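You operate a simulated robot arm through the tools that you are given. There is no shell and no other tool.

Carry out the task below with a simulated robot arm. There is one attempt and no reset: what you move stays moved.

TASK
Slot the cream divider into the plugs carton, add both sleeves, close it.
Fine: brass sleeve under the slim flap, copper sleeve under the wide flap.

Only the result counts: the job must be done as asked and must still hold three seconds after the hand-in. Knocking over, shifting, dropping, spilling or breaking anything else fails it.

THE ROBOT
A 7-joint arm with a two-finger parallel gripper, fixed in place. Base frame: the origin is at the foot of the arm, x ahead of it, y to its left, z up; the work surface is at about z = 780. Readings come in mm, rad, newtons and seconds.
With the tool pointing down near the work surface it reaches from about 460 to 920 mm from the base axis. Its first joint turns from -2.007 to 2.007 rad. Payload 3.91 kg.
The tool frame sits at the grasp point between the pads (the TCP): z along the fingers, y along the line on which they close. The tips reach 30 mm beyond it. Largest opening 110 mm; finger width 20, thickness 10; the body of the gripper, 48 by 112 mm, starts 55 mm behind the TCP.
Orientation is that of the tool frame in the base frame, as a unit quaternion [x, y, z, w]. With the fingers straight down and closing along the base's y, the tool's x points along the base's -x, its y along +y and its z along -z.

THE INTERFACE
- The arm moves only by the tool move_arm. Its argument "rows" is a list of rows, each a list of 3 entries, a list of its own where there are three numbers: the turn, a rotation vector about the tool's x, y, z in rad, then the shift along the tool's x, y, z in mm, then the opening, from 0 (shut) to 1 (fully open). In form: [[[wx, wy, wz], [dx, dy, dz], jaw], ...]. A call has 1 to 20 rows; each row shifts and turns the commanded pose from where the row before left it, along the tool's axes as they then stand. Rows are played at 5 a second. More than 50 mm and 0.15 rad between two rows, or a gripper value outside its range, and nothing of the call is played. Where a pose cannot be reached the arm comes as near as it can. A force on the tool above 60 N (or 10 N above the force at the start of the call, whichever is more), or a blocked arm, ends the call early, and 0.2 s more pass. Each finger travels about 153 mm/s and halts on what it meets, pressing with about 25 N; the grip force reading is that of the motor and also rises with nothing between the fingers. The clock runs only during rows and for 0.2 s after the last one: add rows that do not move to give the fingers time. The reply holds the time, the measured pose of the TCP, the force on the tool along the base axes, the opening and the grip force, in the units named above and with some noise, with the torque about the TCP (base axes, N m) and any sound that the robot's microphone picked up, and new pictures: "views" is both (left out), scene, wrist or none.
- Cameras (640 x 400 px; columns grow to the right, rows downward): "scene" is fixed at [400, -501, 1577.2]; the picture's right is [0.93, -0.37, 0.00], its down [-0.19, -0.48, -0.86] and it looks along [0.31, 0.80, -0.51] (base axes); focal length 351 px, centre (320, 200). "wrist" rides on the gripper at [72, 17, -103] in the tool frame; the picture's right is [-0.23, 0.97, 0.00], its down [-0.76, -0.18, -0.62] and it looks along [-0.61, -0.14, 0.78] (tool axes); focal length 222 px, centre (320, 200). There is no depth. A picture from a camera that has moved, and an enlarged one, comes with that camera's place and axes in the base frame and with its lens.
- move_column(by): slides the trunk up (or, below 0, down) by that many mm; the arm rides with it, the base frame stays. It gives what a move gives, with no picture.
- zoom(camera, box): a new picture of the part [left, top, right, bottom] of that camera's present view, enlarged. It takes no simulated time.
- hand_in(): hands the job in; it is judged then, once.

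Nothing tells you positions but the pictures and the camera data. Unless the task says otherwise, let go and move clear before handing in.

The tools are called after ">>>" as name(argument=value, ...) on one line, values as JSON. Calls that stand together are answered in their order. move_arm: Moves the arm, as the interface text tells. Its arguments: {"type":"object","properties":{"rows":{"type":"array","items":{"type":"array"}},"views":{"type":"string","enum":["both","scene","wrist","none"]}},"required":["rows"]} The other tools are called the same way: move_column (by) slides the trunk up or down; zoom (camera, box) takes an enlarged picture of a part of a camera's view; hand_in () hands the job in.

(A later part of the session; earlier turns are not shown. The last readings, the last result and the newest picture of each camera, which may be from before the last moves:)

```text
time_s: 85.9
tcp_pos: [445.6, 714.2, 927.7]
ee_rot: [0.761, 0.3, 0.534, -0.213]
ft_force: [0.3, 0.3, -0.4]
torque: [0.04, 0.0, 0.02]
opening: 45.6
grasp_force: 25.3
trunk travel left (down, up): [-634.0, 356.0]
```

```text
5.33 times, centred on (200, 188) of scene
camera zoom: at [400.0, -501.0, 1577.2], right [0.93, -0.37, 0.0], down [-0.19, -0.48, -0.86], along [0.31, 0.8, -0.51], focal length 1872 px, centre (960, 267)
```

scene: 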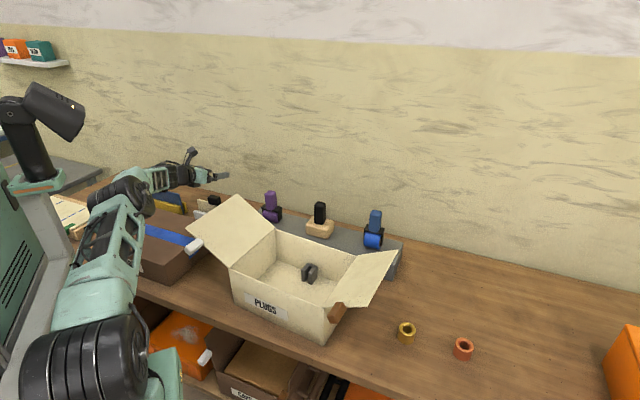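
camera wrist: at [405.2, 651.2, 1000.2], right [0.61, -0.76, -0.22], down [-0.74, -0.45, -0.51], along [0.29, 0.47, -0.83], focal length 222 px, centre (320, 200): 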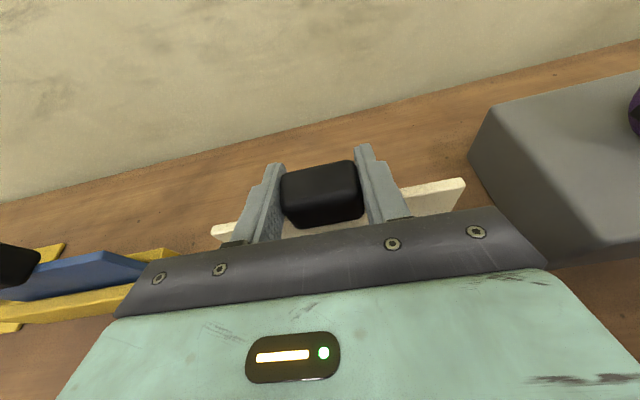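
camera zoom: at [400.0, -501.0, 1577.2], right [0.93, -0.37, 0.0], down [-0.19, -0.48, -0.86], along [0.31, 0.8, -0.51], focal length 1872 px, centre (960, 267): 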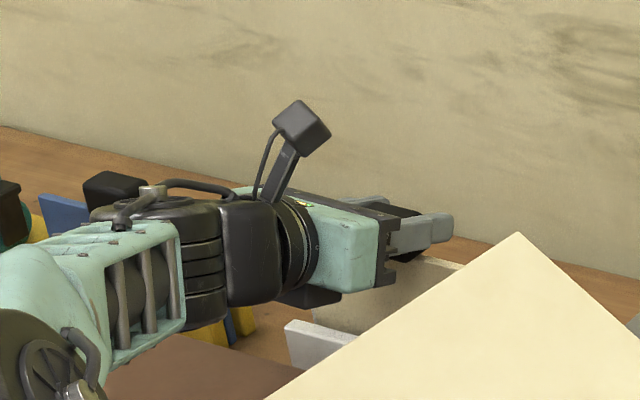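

The divider is lifted straight out of its stand. I'll raise it well clear of everything.

>>> move_column(by=310)

>>> move_arm(rows=[[[0, 0, 0], [0, 0, 0], 0]], views="both")

>>> zoom(camera="scene", box=[170, 180, 410, 340])

```text
time_s: 89.0
tcp_pos: [446.1, 714.7, 1236.8]
ee_rot: [0.761, 0.3, 0.534, -0.214]
ft_force: [0.2, -0.1, -0.6]
torque: [-0.02, 0.02, -0.01]
opening: 45.4
grasp_force: 24.8
trunk travel left (down, up): [-944.0, 46.0]
```

```text
time_s: 89.4
tcp_pos: [445.3, 713.8, 1237.2]
ee_rot: [0.761, 0.3, 0.534, -0.214]
ft_force: [0.4, 0.4, 0.0]
torque: [0.01, 0.01, 0.03]
opening: 45.4
grasp_force: 25.4
trunk travel left (down, up): [-944.0, 46.0]
camera wrist: at [405.2, 651.2, 1340.1], right [0.61, -0.76, -0.22], down [-0.74, -0.45, -0.51], along [0.29, 0.47, -0.83], focal length 222 px, centre (320, 200)
```

scene: 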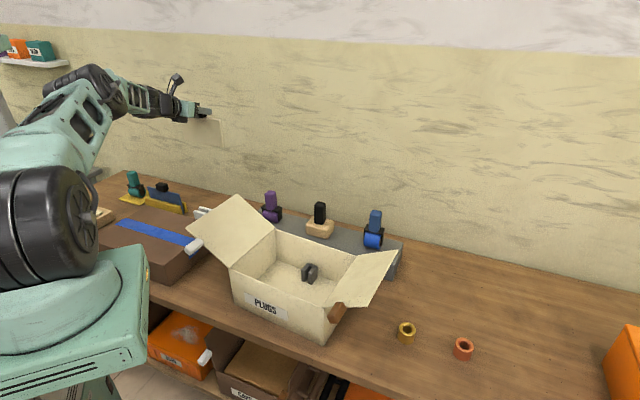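
wrist: 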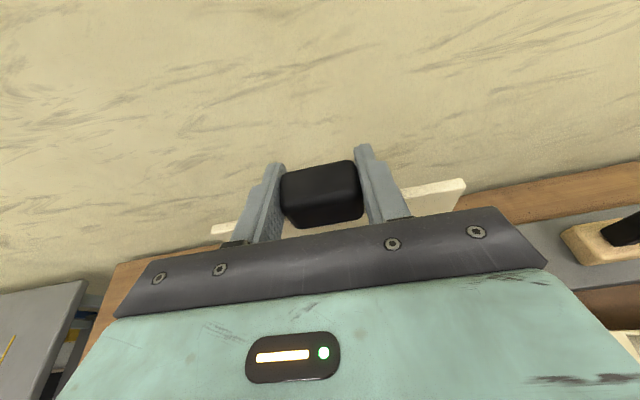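

```text
2.50 times, centred on (290, 260) of scene
camera zoom: at [400.0, -501.0, 1577.2], right [0.93, -0.37, 0.0], down [-0.19, -0.48, -0.86], along [0.31, 0.8, -0.51], focal length 877 px, centre (395, 50)
```

zoom: 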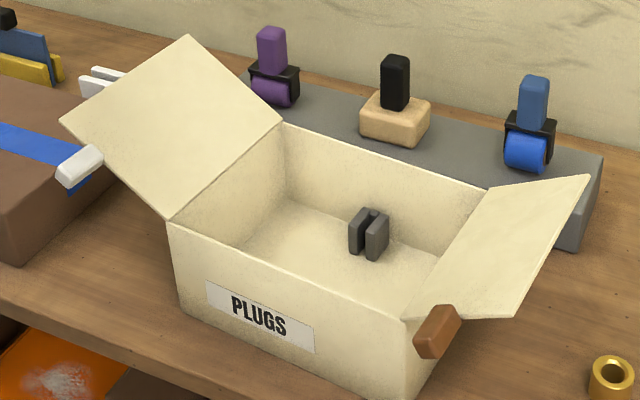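

The divider hangs vertically, held well clear. Next I'll bring it in and yaw it about the wrist by about 93° so the panel lines up with the carton's short axis, first half now.

>>> move_arm(rows=[[[0, 0, 0], [0.6, 40, 1], 0], [[0, 0, 0], [0.6, 42, 1], 0], [[-0.127, 0.0007, 0.0454], [0, 27.9, 0], 0], [[-0.127, 0.0007, 0.0454], [0, 27.9, 0], 0], [[-0.127, 0.0007, 0.0454], [0, 27.9, 0], 0], [[-0.127, 0.0007, 0.0454], [0, 27.9, 0], 0], [[-0.127, 0.0007, 0.0454], [0, 27.9, 0], 0], [[-0.127, 0.0007, 0.0454], [0, 27.9, 0], 0], [[0, 0, 0], [0, 0, 0], 0]], views="both")

```text
time_s: 91.4
tcp_pos: [569.9, 504.9, 1238.4]
ee_rot: [0.818, -0.024, 0.575, 0.014]
ft_force: [0.2, -0.5, -1.1]
torque: [-0.01, -0.02, 0.02]
opening: 45.7
grasp_force: 24.7
trunk travel left (down, up): [-944.0, 46.0]
camera wrist: at [496.1, 492.7, 1339.7], right [-0.13, -0.97, -0.22], down [-0.83, 0.23, -0.51], along [0.54, 0.12, -0.83], focal length 222 px, centre (320, 200)
```

scene: 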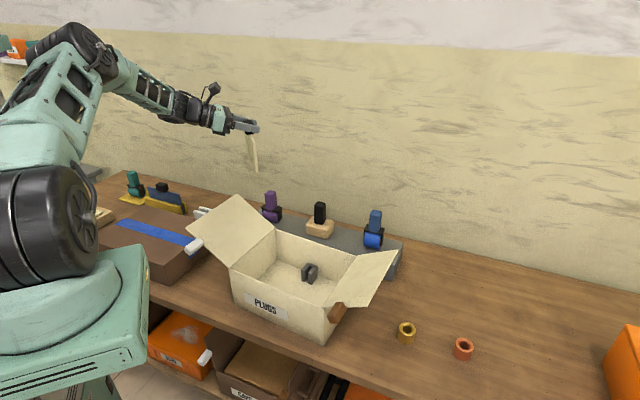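
wrist: 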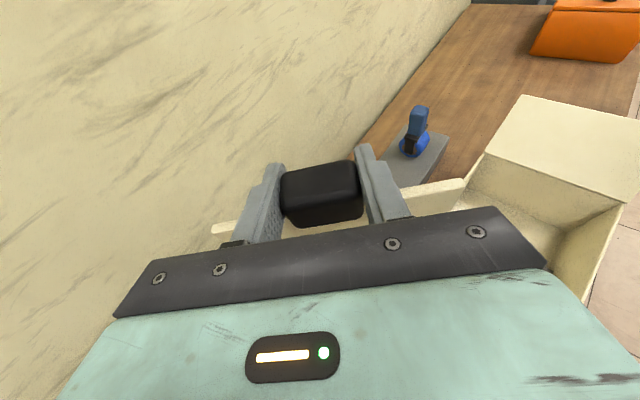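

>>> move_arm(rows=[[[-0.127, 0.0007, 0.0454], [0, 27.9, 0], 0], [[-0.127, 0.0007, 0.0454], [0, 27.9, 0], 0], [[-0.127, 0.0007, 0.0454], [0, 27.9, 0], 0], [[-0.127, 0.0007, 0.0454], [0, 27.9, 0], 0], [[-0.127, 0.0007, 0.0454], [0, 27.9, 0], 0], [[-0.127, 0.0007, 0.0454], [0, 27.9, 0], 0], [[0, 0, 0], [0, 0, 0], 0]], views="both")

```text
time_s: 93.0
tcp_pos: [507.3, 358.6, 1236.2]
ee_rot: [0.742, -0.344, 0.523, 0.241]
ft_force: [0.6, 1.0, -0.5]
torque: [0.01, -0.04, -0.03]
opening: 45.5
grasp_force: 25.2
trunk travel left (down, up): [-944.0, 46.0]
camera wrist: at [447.5, 402.3, 1339.0], right [-0.79, -0.57, -0.22], down [-0.41, 0.76, -0.51], along [0.45, -0.31, -0.83], focal length 222 px, centre (320, 200)
```

scene: 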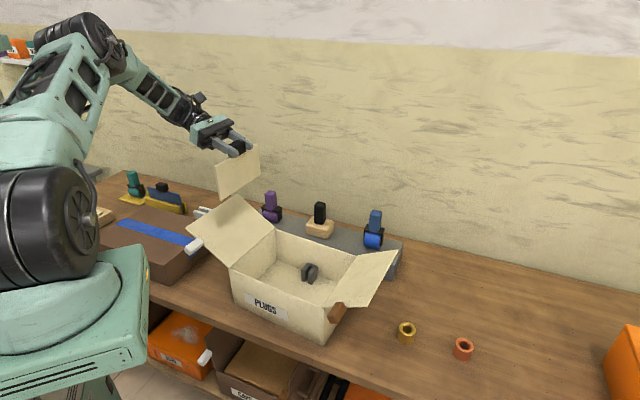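
wrist: 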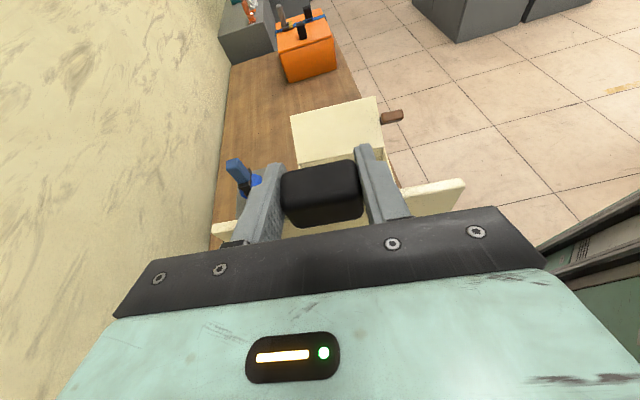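

The panel is now parallel to the carton's short side (az 40.4 versus 40.7). I need the exact slot position, so I'm zooming in on the clip and carton edges.

>>> zoom(camera="scene", box=[280, 240, 344, 280])

>>> zoom(camera="scene", box=[210, 210, 370, 310])

```text
10.00 times, centred on (312, 260) of scene
camera zoom: at [400.0, -501.0, 1577.2], right [0.93, -0.37, 0.0], down [-0.19, -0.48, -0.86], along [0.31, 0.8, -0.51], focal length 3510 px, centre (400, -400)
```

zoom: 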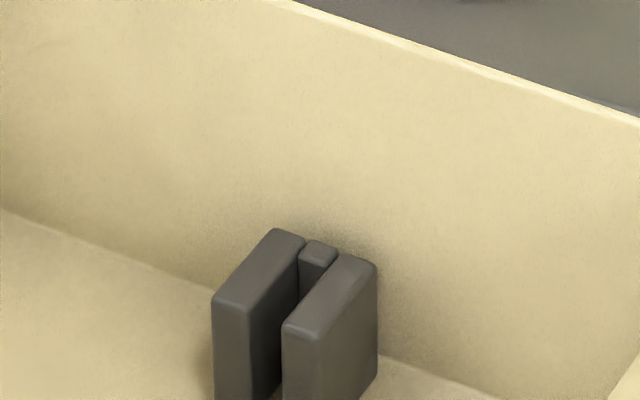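

```text
4.00 times, centred on (290, 260) of scene
camera zoom: at [400.0, -501.0, 1577.2], right [0.93, -0.37, 0.0], down [-0.19, -0.48, -0.86], along [0.31, 0.8, -0.51], focal length 1404 px, centre (440, -40)
```

zoom: 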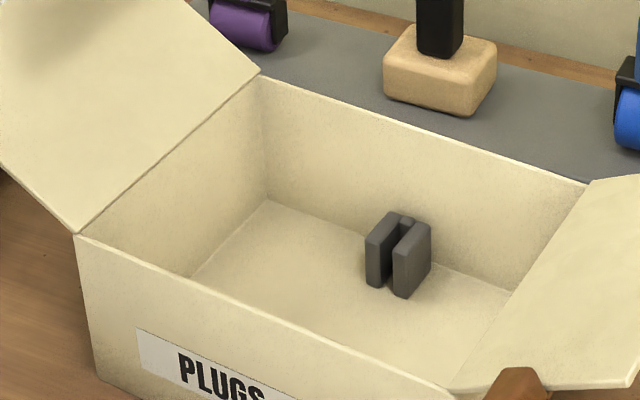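

I can see the slots: two plates with an end stop, with the slot's centre line at about u = 145 mm from the carton's left wall. I'll move the panel over the carton's centre at height first.

>>> move_arm(rows=[[[0, 0, 0], [13.1, 0, 36.6], 0], [[0, 0, 0], [13.1, 0, 36.6], 0], [[0, 0, 0], [13.1, 0, 36.6], 0], [[0, 0, 0], [13.1, 0, 36.6], 0], [[0, 0, 0], [0, 0, 0], 0]], views="both")

```text
time_s: 94.2
tcp_pos: [608.8, 239.0, 1235.2]
ee_rot: [0.742, -0.343, 0.524, 0.239]
ft_force: [-0.3, 0.4, -0.7]
torque: [0.02, 0.01, 0.01]
opening: 45.4
grasp_force: 24.9
trunk travel left (down, up): [-944.0, 46.0]
camera wrist: at [549.4, 283.2, 1338.7], right [-0.79, -0.57, -0.22], down [-0.41, 0.76, -0.51], along [0.46, -0.31, -0.83], focal length 222 px, centre (320, 200)
```

scene: 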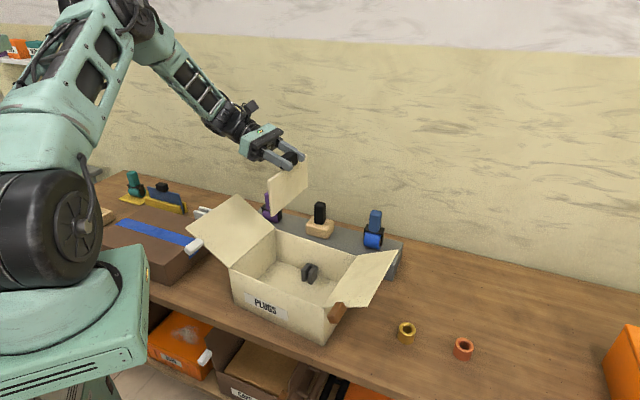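
wrist: 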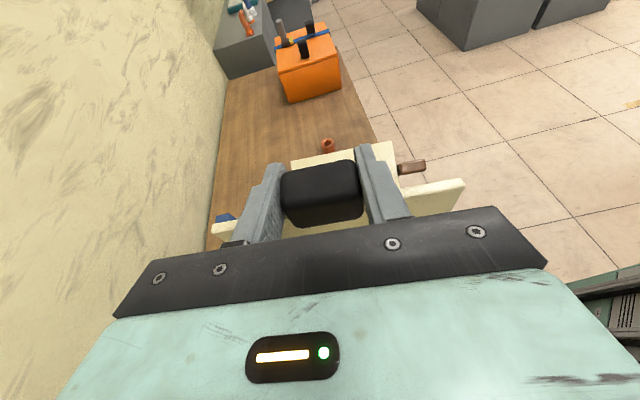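

Aligned above the carton. I'll lower with the trunk until the panel's bottom is just inside the rim, then check.

>>> move_column(by=-225)

>>> zoom(camera="scene", box=[210, 170, 402, 290])

```text
time_s: 96.5
tcp_pos: [610.7, 239.5, 1011.2]
ee_rot: [0.742, -0.343, 0.523, 0.239]
ft_force: [-0.3, -0.4, -0.1]
torque: [0.0, 0.01, -0.02]
opening: 45.5
grasp_force: 24.8
trunk travel left (down, up): [-719.0, 271.0]
```

```text
3.33 times, centred on (306, 230) of scene
camera zoom: at [400.0, -501.0, 1577.2], right [0.93, -0.37, 0.0], down [-0.19, -0.48, -0.86], along [0.31, 0.8, -0.51], focal length 1170 px, centre (367, 100)
```

zoom: 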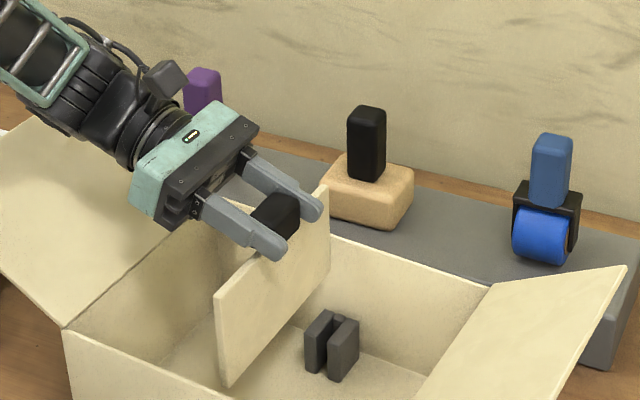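

The held panel matches my slot estimate within about 1-2 mm. I'll lower it until the panel's bottom is just above the clip tops and compare visually.

>>> move_column(by=-55)

>>> zoom(camera="scene", box=[250, 200, 362, 270])

>>> zoom(camera="scene", box=[170, 170, 330, 270])

```text
time_s: 97.5
tcp_pos: [610.9, 239.3, 959.1]
ee_rot: [0.74, -0.344, 0.526, 0.239]
ft_force: [-0.6, -0.1, 23.3]
torque: [0.04, 0.12, -0.08]
opening: 45.4
grasp_force: 24.7
trunk travel left (down, up): [-664.0, 326.0]
```

```text
5.71 times, centred on (306, 235) of scene
camera zoom: at [400.0, -501.0, 1577.2], right [0.93, -0.37, 0.0], down [-0.19, -0.48, -0.86], along [0.31, 0.8, -0.51], focal length 2005 px, centre (400, 0)
```

zoom: 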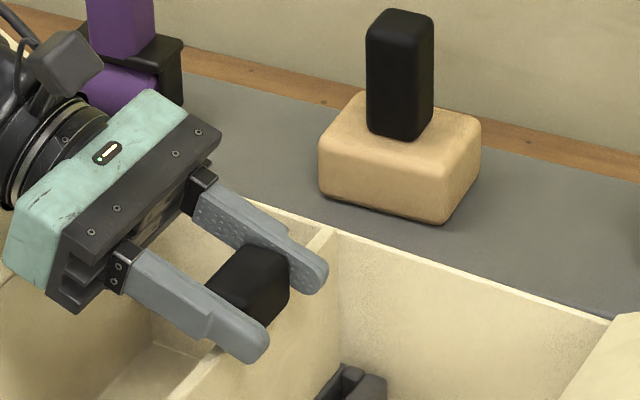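

```text
4.00 times, centred on (250, 220) of scene
camera zoom: at [400.0, -501.0, 1577.2], right [0.93, -0.37, 0.0], down [-0.19, -0.48, -0.86], along [0.31, 0.8, -0.51], focal length 1404 px, centre (600, 120)
```

zoom: 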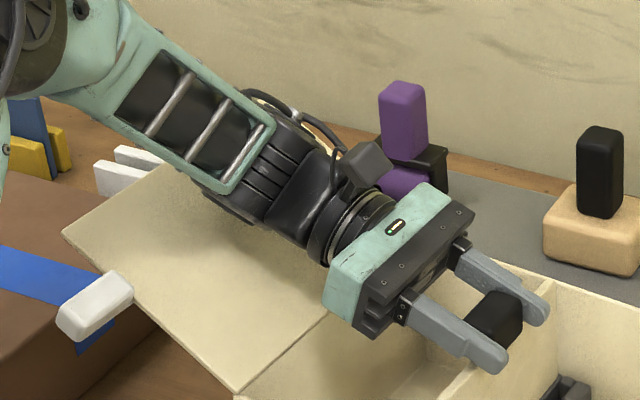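

I feel 23 N: the panel bottom is resting on a clip plate, so the clips are taller than I assumed and the slot is about 5 mm further along. I'll raise and take a look.

>>> move_column(by=22)

>>> zoom(camera="scene", box=[262, 225, 358, 285])

```text
time_s: 98.2
tcp_pos: [609.0, 240.9, 978.2]
ee_rot: [0.742, -0.343, 0.524, 0.24]
ft_force: [0.1, 0.6, -1.4]
torque: [-0.01, -0.01, -0.01]
opening: 45.5
grasp_force: 25.1
trunk travel left (down, up): [-686.0, 304.0]
```

```text
6.67 times, centred on (310, 255) of scene
camera zoom: at [400.0, -501.0, 1577.2], right [0.93, -0.37, 0.0], down [-0.19, -0.48, -0.86], along [0.31, 0.8, -0.51], focal length 2340 px, centre (387, -167)
```

zoom: 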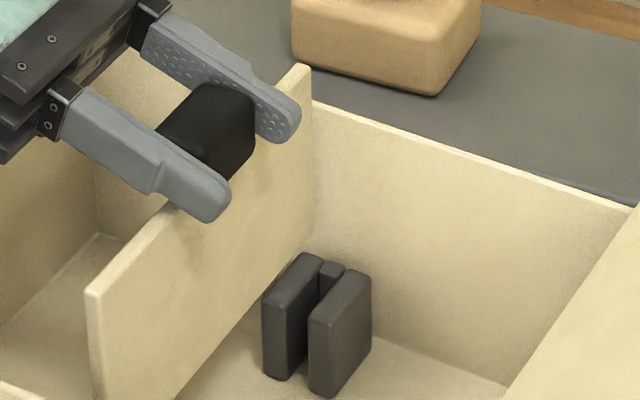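

The panel is about 9-10 mm short of the slot along the carton, and well centred the other way. I'll shift it across by 9.5 mm and compare again.

>>> move_arm(rows=[[[0, 0, 0], [3.2, 0, 8.95], 0], [[0, 0, 0], [0, 0, 0], 0]], views="scene")

>>> zoom(camera="scene", box=[262, 225, 358, 285])

```text
time_s: 98.8
tcp_pos: [616.6, 231.1, 977.9]
ee_rot: [0.743, -0.343, 0.523, 0.239]
ft_force: [-0.9, -0.1, -0.7]
torque: [0.0, 0.01, 0.0]
opening: 45.8
grasp_force: 24.5
trunk travel left (down, up): [-686.0, 304.0]
```

scene: 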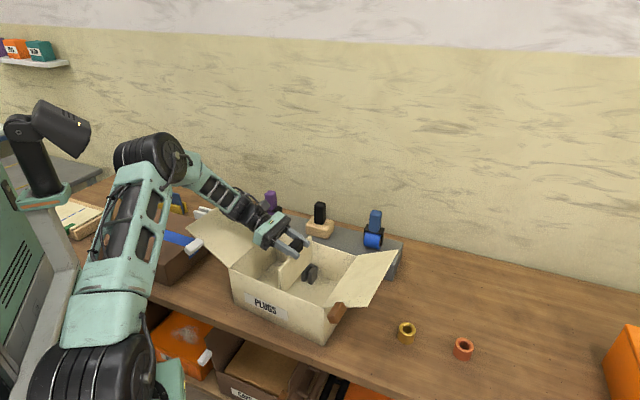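

```text
6.67 times, centred on (310, 255) of scene
camera zoom: at [400.0, -501.0, 1577.2], right [0.93, -0.37, 0.0], down [-0.19, -0.48, -0.86], along [0.31, 0.8, -0.51], focal length 2340 px, centre (387, -167)
```

zoom: 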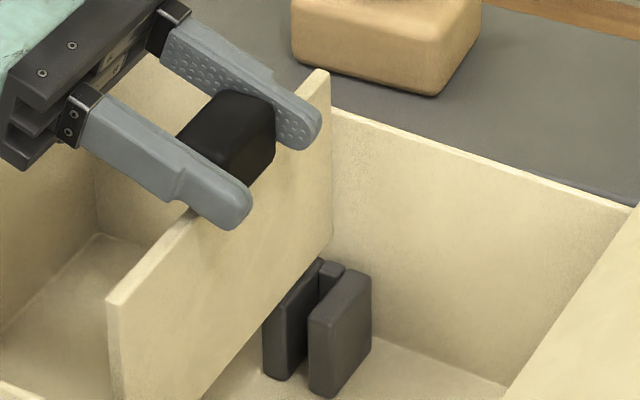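

The panel edge now lines up with the slot. I'll lower in small steps and watch the force.

>>> move_column(by=-24)

>>> zoom(camera="scene", box=[262, 225, 358, 285])

```text
time_s: 99.5
tcp_pos: [616.2, 230.7, 954.1]
ee_rot: [0.742, -0.344, 0.523, 0.241]
ft_force: [-1.6, -2.8, 1.1]
torque: [-0.2, 0.08, -0.11]
opening: 45.3
grasp_force: 25.2
trunk travel left (down, up): [-662.0, 328.0]
```

```text
6.67 times, centred on (310, 255) of scene
camera zoom: at [400.0, -501.0, 1577.2], right [0.93, -0.37, 0.0], down [-0.19, -0.48, -0.86], along [0.31, 0.8, -0.51], focal length 2340 px, centre (387, -167)
```

zoom: 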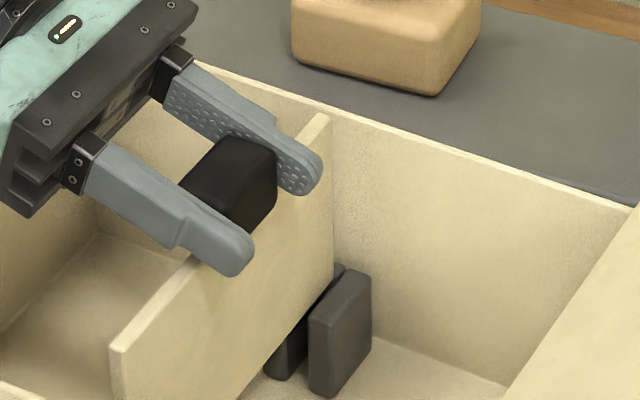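

There is a slight sideways force, meaning the panel's back end is touching the back stop. I'll shift 3 mm toward the front and continue down slowly.

>>> move_arm(rows=[[[0, 0, 0], [0, 3, 0], 0], [[0, 0, 0], [0, 0, 0], 0]], views="none")

>>> move_column(by=-6)

```text
time_s: 100.1
tcp_pos: [613.3, 229.5, 953.9]
ee_rot: [0.743, -0.343, 0.523, 0.239]
ft_force: [0.2, 0.5, -0.4]
torque: [0.0, -0.02, 0.0]
opening: 45.5
grasp_force: 25.2
trunk travel left (down, up): [-662.0, 328.0]
```

```text
time_s: 100.6
tcp_pos: [612.8, 229.1, 948.1]
ee_rot: [0.742, -0.343, 0.524, 0.24]
ft_force: [-1.5, 0.4, -1.1]
torque: [0.07, 0.05, -0.1]
opening: 45.4
grasp_force: 24.8
trunk travel left (down, up): [-656.0, 334.0]
```

>>> move_column(by=-9)

>>> zoom(camera="scene", box=[262, 225, 358, 285])

>>> zoom(camera="scene", box=[170, 170, 330, 270])

```text
time_s: 101.2
tcp_pos: [612.9, 229.7, 939.8]
ee_rot: [0.742, -0.343, 0.524, 0.24]
ft_force: [-0.9, 1.3, -1.2]
torque: [0.12, 0.06, -0.04]
opening: 45.2
grasp_force: 24.7
trunk travel left (down, up): [-647.0, 343.0]
```

```text
6.67 times, centred on (310, 255) of scene
camera zoom: at [400.0, -501.0, 1577.2], right [0.93, -0.37, 0.0], down [-0.19, -0.48, -0.86], along [0.31, 0.8, -0.51], focal length 2340 px, centre (387, -167)
```

zoom: 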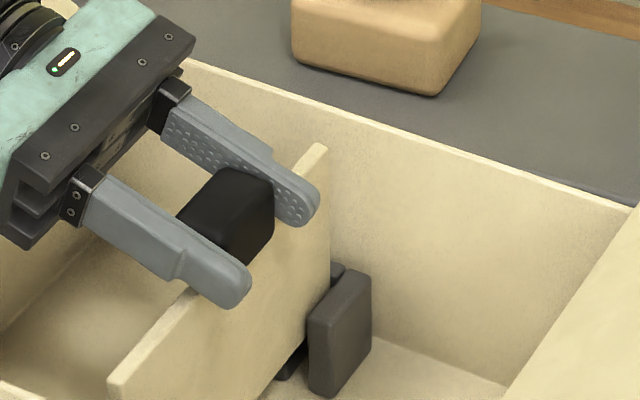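

```text
4.00 times, centred on (250, 220) of scene
camera zoom: at [400.0, -501.0, 1577.2], right [0.93, -0.37, 0.0], down [-0.19, -0.48, -0.86], along [0.31, 0.8, -0.51], focal length 1404 px, centre (600, 120)
```

zoom: 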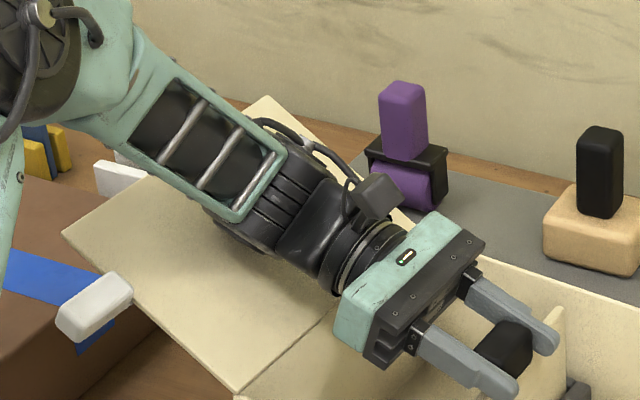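

The panel is sliding down between the plates with no resistance. A few more millimetres, keeping an eye on wrist clearance over the wide flap.

>>> move_column(by=-7)

>>> zoom(camera="scene", box=[170, 190, 362, 310])

```text
time_s: 101.8
tcp_pos: [613.3, 228.8, 931.2]
ee_rot: [0.742, -0.343, 0.524, 0.24]
ft_force: [-1.2, 0.6, -1.9]
torque: [0.06, 0.03, -0.11]
opening: 45.3
grasp_force: 24.9
trunk travel left (down, up): [-640.0, 350.0]
```

```text
3.33 times, centred on (266, 250) of scene
camera zoom: at [400.0, -501.0, 1577.2], right [0.93, -0.37, 0.0], down [-0.19, -0.48, -0.86], along [0.31, 0.8, -0.51], focal length 1170 px, centre (500, 33)
```

zoom: 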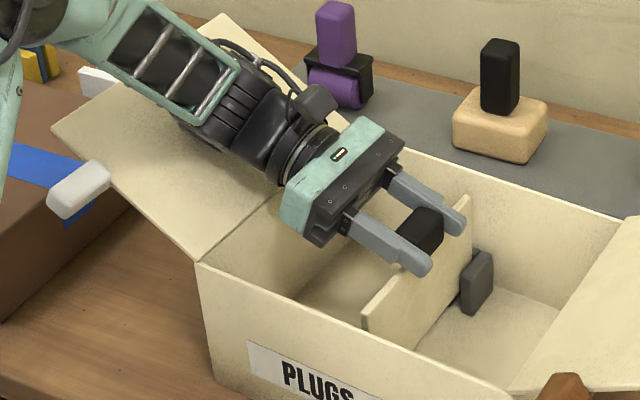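

Everything is stable, so I'll open the fingers slightly and let the divider slide down its guides.

>>> move_arm(rows=[[[0, 0, 0], [0, 0, 0], 0.44], [[0, 0, 0], [0, 0, 0], 0.47], [[0, 0, 0], [0, 0, 0], 0.5], [[0, 0, 0], [0, 0, 0], 0.5]], views="both")

>>> zoom(camera="scene", box=[218, 205, 378, 305])

```text
time_s: 102.8
tcp_pos: [613.7, 230.0, 932.1]
ee_rot: [0.742, -0.343, 0.523, 0.24]
ft_force: [0.1, 0.1, 0.1]
torque: [0.01, 0.0, 0.04]
opening: 55.1
grasp_force: 0.1
trunk travel left (down, up): [-640.0, 350.0]
camera wrist: at [553.0, 273.8, 1034.3], right [-0.79, -0.57, -0.22], down [-0.41, 0.76, -0.51], along [0.46, -0.31, -0.83], focal length 222 px, centre (320, 200)
```

scene: 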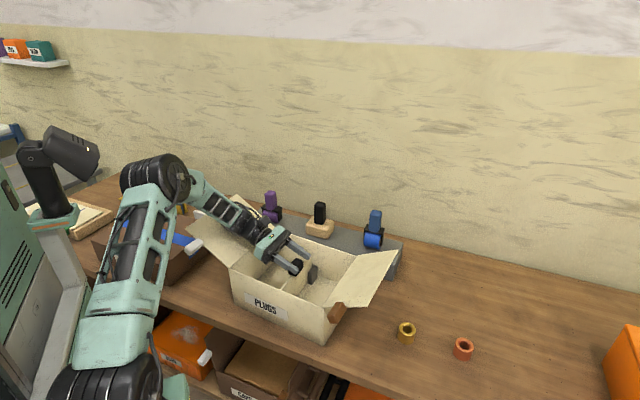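
wrist: 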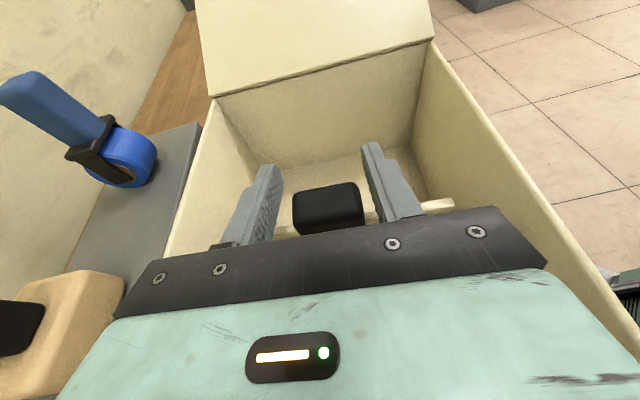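

```text
4.00 times, centred on (298, 255) of scene
camera zoom: at [400.0, -501.0, 1577.2], right [0.93, -0.37, 0.0], down [-0.19, -0.48, -0.86], along [0.31, 0.8, -0.51], focal length 1404 px, centre (408, -20)
```

zoom: 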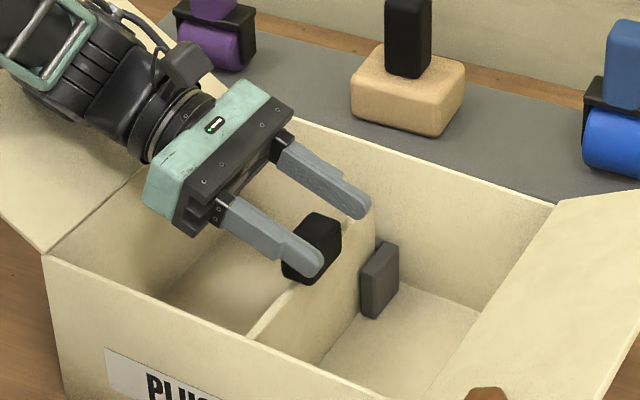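

The divider dropped into place. I'll open further and rise straight up with the trunk.

>>> move_arm(rows=[[[0, 0, 0], [0, 0, 0], 0.65], [[0, 0, 0], [0, 0, 0], 0.65]], views="none")

>>> move_column(by=260)

>>> zoom(camera="scene", box=[218, 205, 378, 305])

```text
time_s: 103.4
tcp_pos: [613.9, 230.3, 931.0]
ee_rot: [0.742, -0.343, 0.523, 0.24]
ft_force: [0.8, -0.3, 0.2]
torque: [-0.01, 0.01, 0.03]
opening: 71.4
grasp_force: 0.0
trunk travel left (down, up): [-640.0, 350.0]
```

```text
time_s: 106.0
tcp_pos: [613.3, 230.0, 1193.3]
ee_rot: [0.742, -0.343, 0.524, 0.24]
ft_force: [-1.3, 0.6, 0.4]
torque: [0.01, 0.01, -0.02]
opening: 71.5
grasp_force: 0.0
trunk travel left (down, up): [-900.0, 90.0]
```

```text
4.00 times, centred on (298, 255) of scene
camera zoom: at [400.0, -501.0, 1577.2], right [0.93, -0.37, 0.0], down [-0.19, -0.48, -0.86], along [0.31, 0.8, -0.51], focal length 1404 px, centre (408, -20)
```

zoom: 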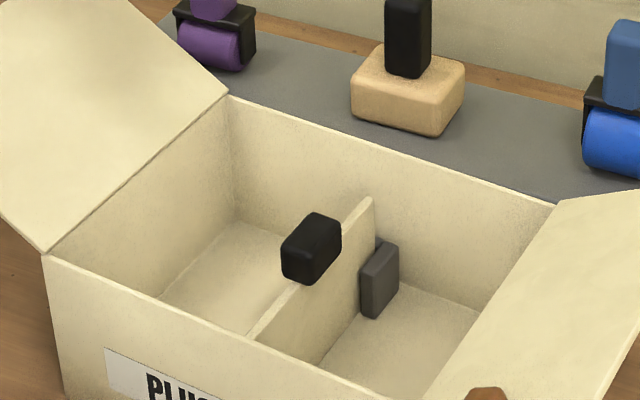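

The divider is seated upright in its slots, panel top about 889, below the rim. I'll raise the trunk a bit more and then swing the tool back to pointing straight down, rotating about the wrist.

>>> move_column(by=85)

>>> move_arm(rows=[[[0, -0.1355, 0], [-29.8, 0, 0], 0.65], [[0, -0.1355, 0], [-29.8, 0, 0], 0.65], [[0, -0.1355, 0], [-29.8, 0, 0], 0.65], [[0, -0.1355, 0], [-29.8, 0, 0], 0.65], [[0, -0.1355, 0], [-29.8, 0, 0], 0.65], [[0, -0.1355, 0], [-29.8, 0, 0], 0.65], [[0, -0.1355, 0], [-29.8, 0, 0], 0.65], [[0, -0.1355, 0], [-29.8, 0, 0], 0.65], [[0, -0.1355, 0], [-29.8, 0, 0], 0.65], [[0, 0, 0], [0, 0, 0], 0.65]], views="both")

```text
time_s: 107.3
tcp_pos: [612.5, 229.8, 1276.7]
ee_rot: [0.743, -0.343, 0.523, 0.239]
ft_force: [-0.1, 1.2, 0.0]
torque: [0.02, -0.01, 0.01]
opening: 71.7
grasp_force: 0.1
trunk travel left (down, up): [-985.0, 5.0]
```

```text
time_s: 109.5
tcp_pos: [486.6, 378.1, 1116.3]
ee_rot: [0.908, -0.418, 0.005, 0.0]
ft_force: [0.3, 0.7, 0.1]
torque: [-0.02, -0.01, -0.02]
opening: 71.3
grasp_force: 0.1
trunk travel left (down, up): [-985.0, 5.0]
camera wrist: at [520.6, 312.1, 1219.9], right [-0.89, -0.46, 0.0], down [-0.36, 0.7, 0.62], along [-0.28, 0.55, -0.79], focal length 222 px, centre (320, 200)
```

scene: 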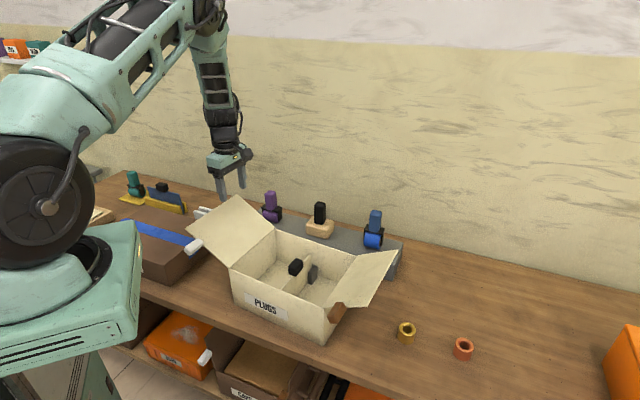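
wrist: 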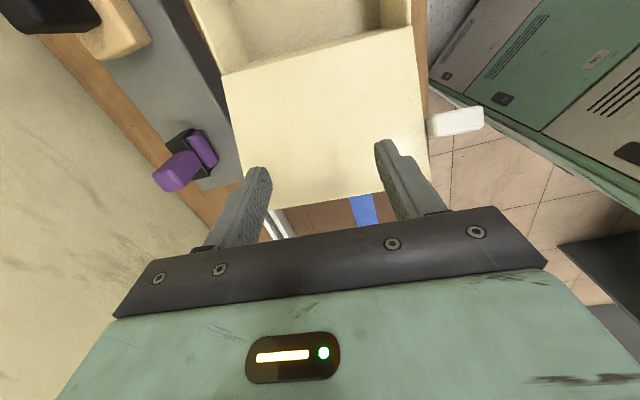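

Tool-down again, with the elbow in a good posture. I'll rotate the yaw and travel toward the sleeves at safe height.

>>> move_arm(rows=[[[0, 0, 0.1414], [0, 0, 0], 0.8], [[0, 0, 0.1414], [0, 0, 0], 0.8], [[0, 0, 0.1414], [0, 0, 0], 0.8], [[0, 0, 0.1414], [0, 0, 0], 0.8], [[0, 0, 0.1414], [0, 0, 0], 0.8], [[0, 0, 0.1414], [0, 0, 0], 0.8], [[0, 0, 0.1414], [0, 0, 0], 0.8], [[0, 0, 0.1414], [0, 0, 0], 0.8], [[0, 0, 0.1414], [0, 0, 0], 0.8], [[0, 0, 0.1414], [0, 0, 0], 0.8], [[0, 0, 0.1414], [0, 0, 0], 0.8], [[0, 0, 0.1414], [0, 0, 0], 0.8], [[0, 0, 0.1414], [0, 0, 0], 0.8], [[0, 0, 0.1414], [0, 0, 0], 0.8], [[0, 0, 0.1414], [0, 0, 0], 0.8], [[0, 0, 0.1414], [0, 0, 0], 0.8], [[0, 0, 0], [0, 0, 0], 0.8]], views="none")

```text
time_s: 113.1
tcp_pos: [487.3, 378.0, 1117.3]
ee_rot: [-0.006, 1.0, -0.003, 0.004]
ft_force: [-0.2, 0.0, -1.0]
torque: [-0.01, 0.05, 0.0]
opening: 88.1
grasp_force: 0.1
trunk travel left (down, up): [-985.0, 5.0]
```

>>> move_arm(rows=[[[0, 0, 0], [-24.4, -36.5, 0], 0.8], [[0, 0, 0], [-24.4, -36.5, 0], 0.8], [[0, 0, 0], [-24.4, -36.5, 0], 0.8], [[0, 0, 0], [-24.4, -36.5, 0], 0.8], [[0, 0, 0], [-24.4, -36.5, 0], 0.8], [[0, 0, 0], [-24.4, -36.5, 0], 0.8], [[0, 0, 0], [-24.4, -36.5, 0], 0.8], [[0, 0, 0], [-24.4, -36.5, 0], 0.8], [[0, 0, 0], [-24.4, -36.5, 0], 0.8], [[0, 0, 0], [-24.4, -36.5, 0], 0.8], [[0, 0, 0], [-24.4, -36.5, 0], 0.8], [[0, 0, 0], [-24.4, -36.5, 0], 0.8], [[0, 0, 0], [0, 0, 0], 0.8]], views="both")

```text
time_s: 115.9
tcp_pos: [784.1, -57.9, 1121.2]
ee_rot: [-0.008, 1.0, -0.002, 0.004]
ft_force: [0.2, 0.1, 0.0]
torque: [0.01, 0.04, 0.01]
opening: 88.1
grasp_force: 0.1
trunk travel left (down, up): [-985.0, 5.0]
camera wrist: at [712.1, -40.9, 1224.0], right [0.21, 0.98, 0.0], down [0.76, -0.16, 0.63], along [0.61, -0.14, -0.78], focal length 222 px, centre (320, 200)
```

scene: 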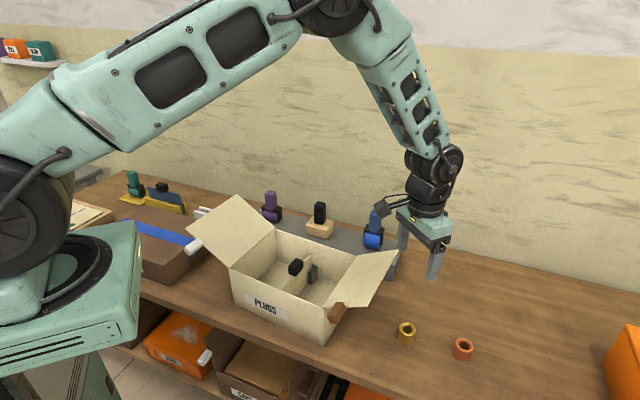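
wrist: 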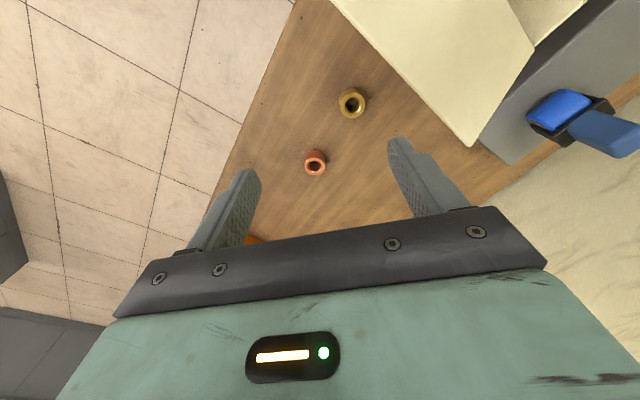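

Both sleeves are in view: brass near (833, -13), copper near (935, -104). Copper is slightly beyond straight-down reach, so I'll tilt the fingers outward 20° about the wrist and move over it.

>>> move_arm(rows=[[[0, -0.1163, 0], [-25.6, 0, 0], 0.8], [[0, -0.1163, 0], [-25.6, 0, 0], 0.8], [[0, -0.1163, 0], [-25.6, 0, 0], 0.8], [[0, 0, 0], [-35.7, -23, 13], 0.8], [[0, 0, 0], [-35.7, -23, 13], 0.8], [[0, 0, 0], [0, 0, 0], 0.8]], views="both")

```text
time_s: 117.3
tcp_pos: [939.3, -97.0, 1132.5]
ee_rot: [-0.008, 0.984, -0.001, 0.178]
ft_force: [-0.2, -1.2, 0.6]
torque: [0.0, -0.02, 0.04]
opening: 88.2
grasp_force: 0.0
trunk travel left (down, up): [-985.0, 5.0]
camera wrist: at [835.3, -82.1, 1203.3], right [0.2, 0.98, 0.08], down [0.5, -0.17, 0.85], along [0.84, -0.13, -0.52], focal length 222 px, centre (320, 200)
```

scene: 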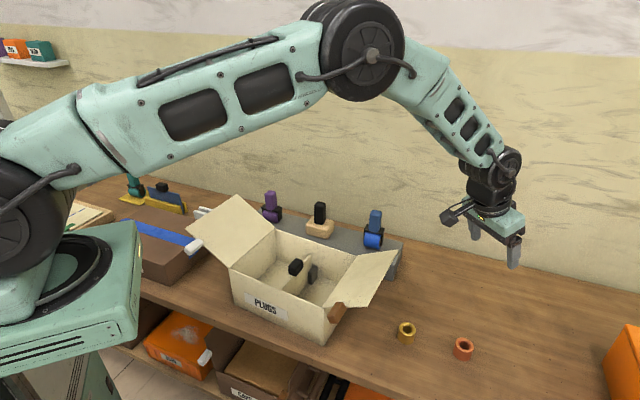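
wrist: 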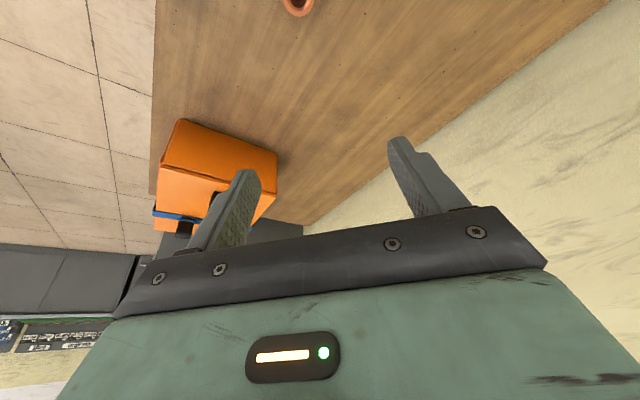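

>>> move_column(by=-232)

>>> move_arm(rows=[[[0, 0, 0], [0, 0, 0], 0.8]], views="both")

```text
time_s: 119.7
tcp_pos: [938.7, -96.5, 901.5]
ee_rot: [-0.008, 0.984, -0.001, 0.177]
ft_force: [-0.7, -0.4, 0.6]
torque: [0.03, 0.0, -0.01]
opening: 88.3
grasp_force: 0.0
trunk travel left (down, up): [-753.0, 237.0]
```

```text
time_s: 120.1
tcp_pos: [937.8, -97.4, 901.6]
ee_rot: [-0.009, 0.984, -0.001, 0.177]
ft_force: [-0.6, -0.5, -0.3]
torque: [0.03, -0.01, 0.03]
opening: 87.7
grasp_force: 0.0
trunk travel left (down, up): [-753.0, 237.0]
camera wrist: at [834.8, -81.9, 971.5], right [0.2, 0.98, 0.08], down [0.5, -0.17, 0.85], along [0.84, -0.13, -0.52], focal length 222 px, centre (320, 200)
```

scene: 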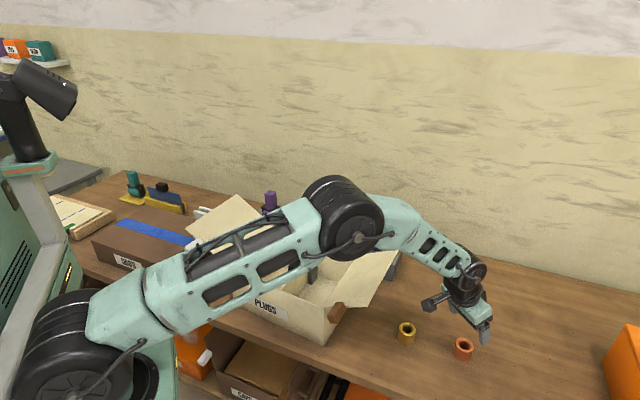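
wrist: 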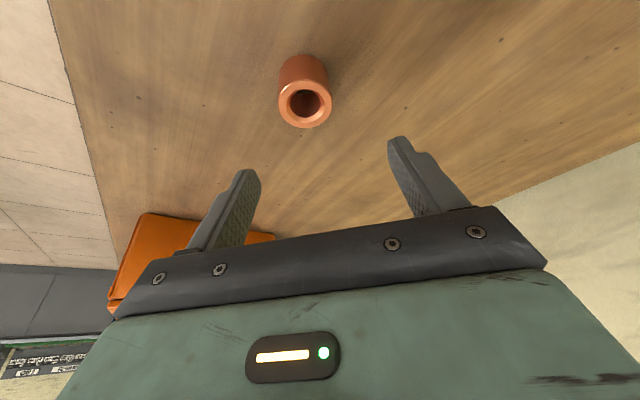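

Copper's top is at (938, -102), almost directly below. I'll shift 5 mm and lower around it.

>>> move_arm(rows=[[[0, 0, 0], [0, -5, 0], 0.8], [[0, 0, 0], [0, 0, 0], 0.8]], views="none")

>>> move_column(by=-70)

>>> move_arm(rows=[[[0, 0, 0], [0, 0, 0], 0.8]], views="both")

```text
time_s: 120.7
tcp_pos: [938.9, -101.9, 900.3]
ee_rot: [-0.008, 0.984, -0.001, 0.177]
ft_force: [-0.4, -0.2, 0.6]
torque: [0.02, 0.01, 0.03]
opening: 87.9
grasp_force: 0.1
trunk travel left (down, up): [-753.0, 237.0]
```

```text
time_s: 121.8
tcp_pos: [939.2, -102.9, 831.2]
ee_rot: [-0.008, 0.984, -0.001, 0.178]
ft_force: [0.4, -0.2, 0.9]
torque: [0.0, 0.02, 0.0]
opening: 88.1
grasp_force: 0.1
trunk travel left (down, up): [-683.0, 307.0]
```

```text
time_s: 122.2
tcp_pos: [938.4, -101.2, 830.5]
ee_rot: [-0.007, 0.984, -0.001, 0.177]
ft_force: [-0.9, -0.1, -0.6]
torque: [-0.03, -0.02, 0.02]
opening: 88.2
grasp_force: 0.1
trunk travel left (down, up): [-683.0, 307.0]
camera wrist: at [834.8, -87.2, 901.4], right [0.2, 0.98, 0.08], down [0.5, -0.17, 0.85], along [0.84, -0.13, -0.52], focal length 222 px, centre (320, 200)
```

scene: 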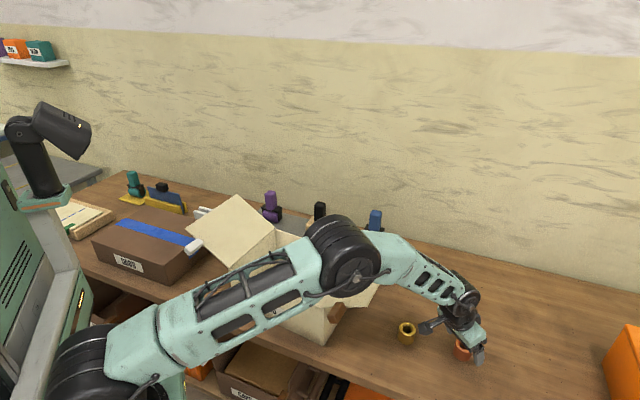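
wrist: 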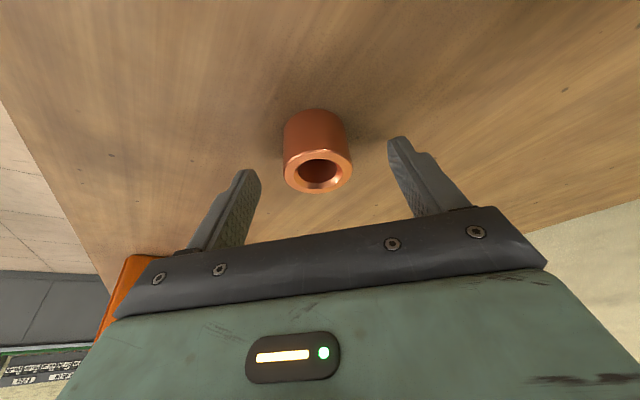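

>>> move_column(by=-15)

>>> move_arm(rows=[[[0, 0, 0], [0, 0, 0], 0.6], [[0, 0, 0], [0, 0, 0], 0.46], [[0, 0, 0], [0, 0, 0], 0.4], [[0, 0, 0], [0, 0, 0], 0.2], [[0, 0, 0], [0, 0, 0], 0.0], [[0, 0, 0], [0, 0, 0], 0.0]], views="both")

```text
time_s: 122.8
tcp_pos: [938.5, -102.8, 815.6]
ee_rot: [-0.008, 0.984, -0.001, 0.177]
ft_force: [0.1, -0.5, 0.3]
torque: [-0.03, 0.02, -0.01]
opening: 87.8
grasp_force: 0.1
trunk travel left (down, up): [-668.0, 322.0]
```

```text
time_s: 124.2
tcp_pos: [938.5, -103.3, 815.9]
ee_rot: [-0.008, 0.984, -0.001, 0.177]
ft_force: [-0.1, -0.6, 2.0]
torque: [0.0, 0.01, 0.0]
opening: 43.7
grasp_force: 25.1
trunk travel left (down, up): [-668.0, 322.0]
camera wrist: at [834.9, -87.3, 886.5], right [0.2, 0.98, 0.08], down [0.5, -0.17, 0.85], along [0.84, -0.13, -0.52], focal length 222 px, centre (320, 200)
```

scene: 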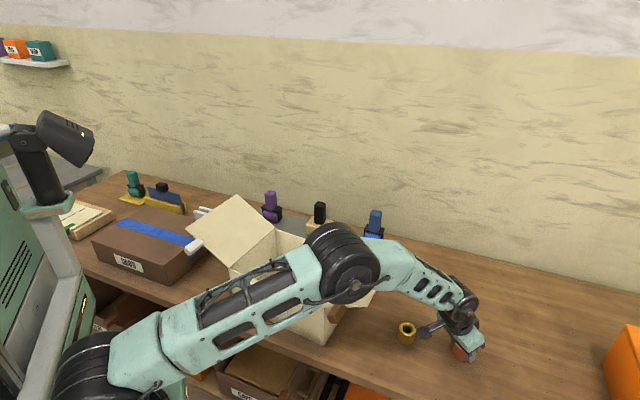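
wrist: 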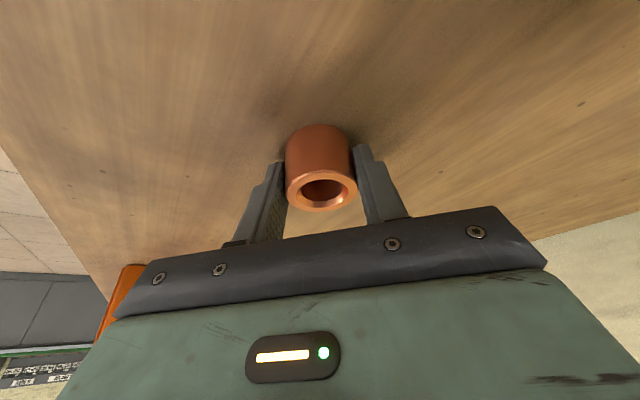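

Copper sleeve gripped (44 mm). Lifting it vertically with the trunk.

>>> move_column(by=315)

>>> move_arm(rows=[[[0, 0, 0], [0, 0, 0], 0]], views="both")

```text
time_s: 127.3
tcp_pos: [938.6, -103.2, 1131.8]
ee_rot: [-0.008, 0.984, -0.001, 0.178]
ft_force: [0.2, -0.1, -1.4]
torque: [0.01, -0.01, -0.02]
opening: 43.8
grasp_force: 25.3
trunk travel left (down, up): [-983.0, 7.0]
```

```text
time_s: 127.7
tcp_pos: [939.2, -102.9, 1130.9]
ee_rot: [-0.009, 0.984, -0.001, 0.178]
ft_force: [-0.5, -0.7, -1.9]
torque: [0.0, 0.04, 0.01]
opening: 43.6
grasp_force: 25.2
trunk travel left (down, up): [-983.0, 7.0]
camera wrist: at [834.9, -87.3, 1201.3], right [0.2, 0.98, 0.08], down [0.5, -0.17, 0.85], along [0.84, -0.13, -0.52], focal length 222 px, centre (320, 200)
```

scene: 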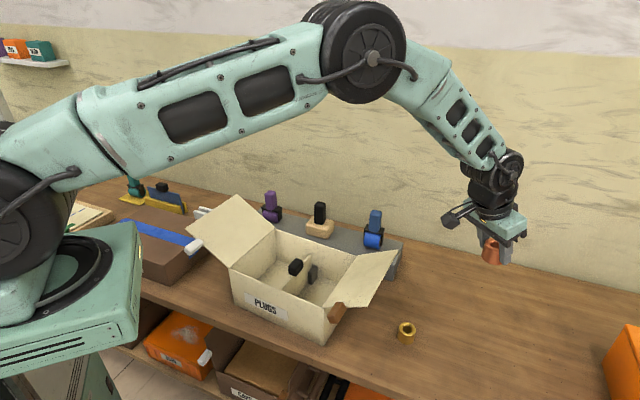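
wrist: 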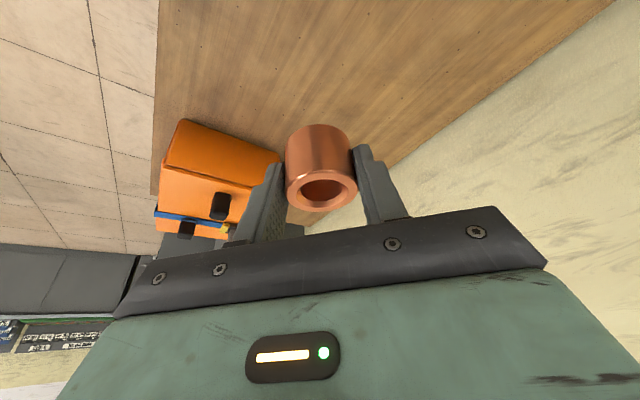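

Copper is secure. I'll bring the tool back to vertical, then travel to above the left (wide-flap) compartment.

>>> move_arm(rows=[[[0, 0.1163, 0], [25.6, 0, 0], 0], [[0, 0.1163, 0], [25.6, 0, 0], 0], [[0, 0.1193, 0], [25.6, 0, 0], 0], [[0, 0, 0], [27.6, 31.5, 0], 0], [[0, 0, 0], [27.6, 31.5, 0], 0], [[0, 0, 0], [27.6, 31.5, 0], 0], [[0, 0, 0], [27.6, 31.5, 0], 0], [[0, 0, 0], [27.6, 31.5, 0], 0], [[0, 0, 0], [27.6, 31.5, 0], 0], [[0, 0, 0], [27.6, 31.5, 0], 0], [[0, 0, 0], [27.6, 31.5, 0], 0], [[0, 0, 0], [27.6, 31.5, 0], 0], [[0, 0, 0], [27.6, 31.5, 0], 0], [[0, 0, 0], [27.6, 31.5, 0], 0], [[0, 0, 0], [27.6, 31.5, 0], 0], [[0, 0, 0], [0, 0, 0], 0]], views="scene")

```text
time_s: 131.1
tcp_pos: [525.8, 268.0, 1107.6]
ee_rot: [-0.008, 1.0, -0.002, 0.003]
ft_force: [0.2, 0.5, -2.6]
torque: [-0.03, -0.02, -0.01]
opening: 43.3
grasp_force: 24.9
trunk travel left (down, up): [-983.0, 7.0]
```

scene: 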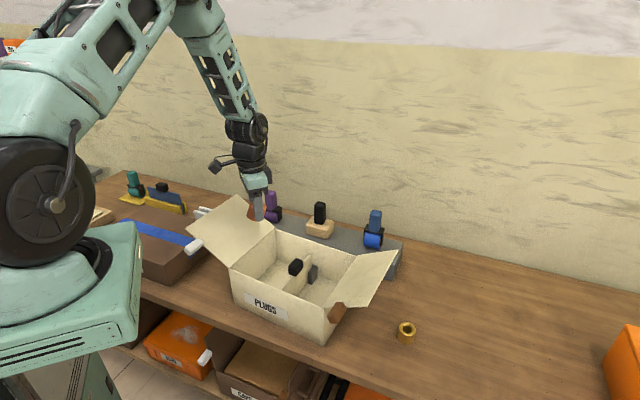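

>>> move_arm(rows=[[[0, 0, -0.1416], [0, 0, 0], 0], [[0, 0, -0.1416], [0, 0, 0], 0], [[0, 0, -0.1416], [0, 0, 0], 0], [[0, 0, -0.1416], [0, 0, 0], 0], [[0, 0, -0.1416], [0, 0, 0], 0], [[0, 0, -0.1416], [0, 0, 0], 0], [[0, 0, -0.1416], [0, 0, 0], 0], [[0, 0, -0.1416], [0, 0, 0], 0], [[0, 0, -0.1416], [0, 0, 0], 0], [[0, 0, -0.1416], [0, 0, 0], 0], [[0, 0, -0.1416], [0, 0, 0], 0], [[0, 0, -0.1416], [0, 0, 0], 0], [[0, 0, -0.1416], [0, 0, 0], 0], [[0, 0, -0.1416], [0, 0, 0], 0], [[0, 0, -0.1416], [0, 0, 0], 0], [[0, 0, -0.1416], [0, 0, 0], 0], [[0, 0, 0], [-0.8, -9.65, 0], 0], [[0, 0, 0], [0, 0, 0], 0]], views="both")

```text
time_s: 134.9
tcp_pos: [533.1, 276.3, 1109.7]
ee_rot: [0.909, -0.417, 0.003, 0.002]
ft_force: [-1.0, -0.8, -1.4]
torque: [-0.04, 0.01, 0.0]
opening: 43.7
grasp_force: 24.8
trunk travel left (down, up): [-983.0, 7.0]
camera wrist: at [568.4, 210.2, 1212.2], right [-0.89, -0.46, 0.0], down [-0.36, 0.7, 0.62], along [-0.28, 0.55, -0.79], focal length 222 px, centre (320, 200)
```

scene: 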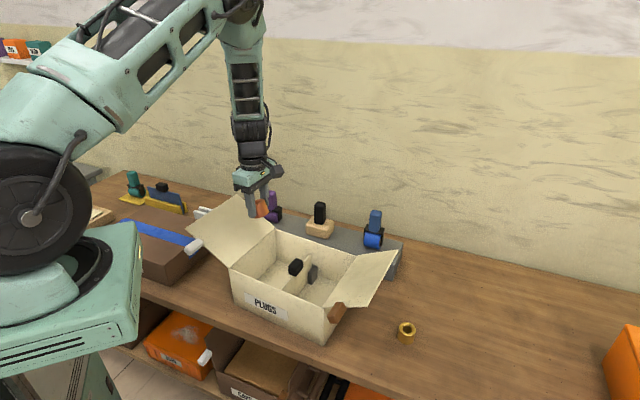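
wrist: 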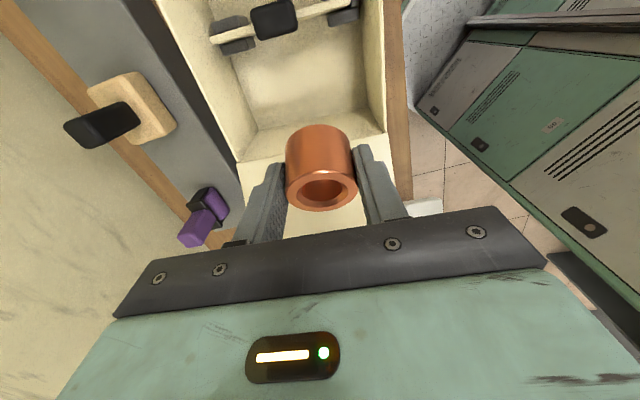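

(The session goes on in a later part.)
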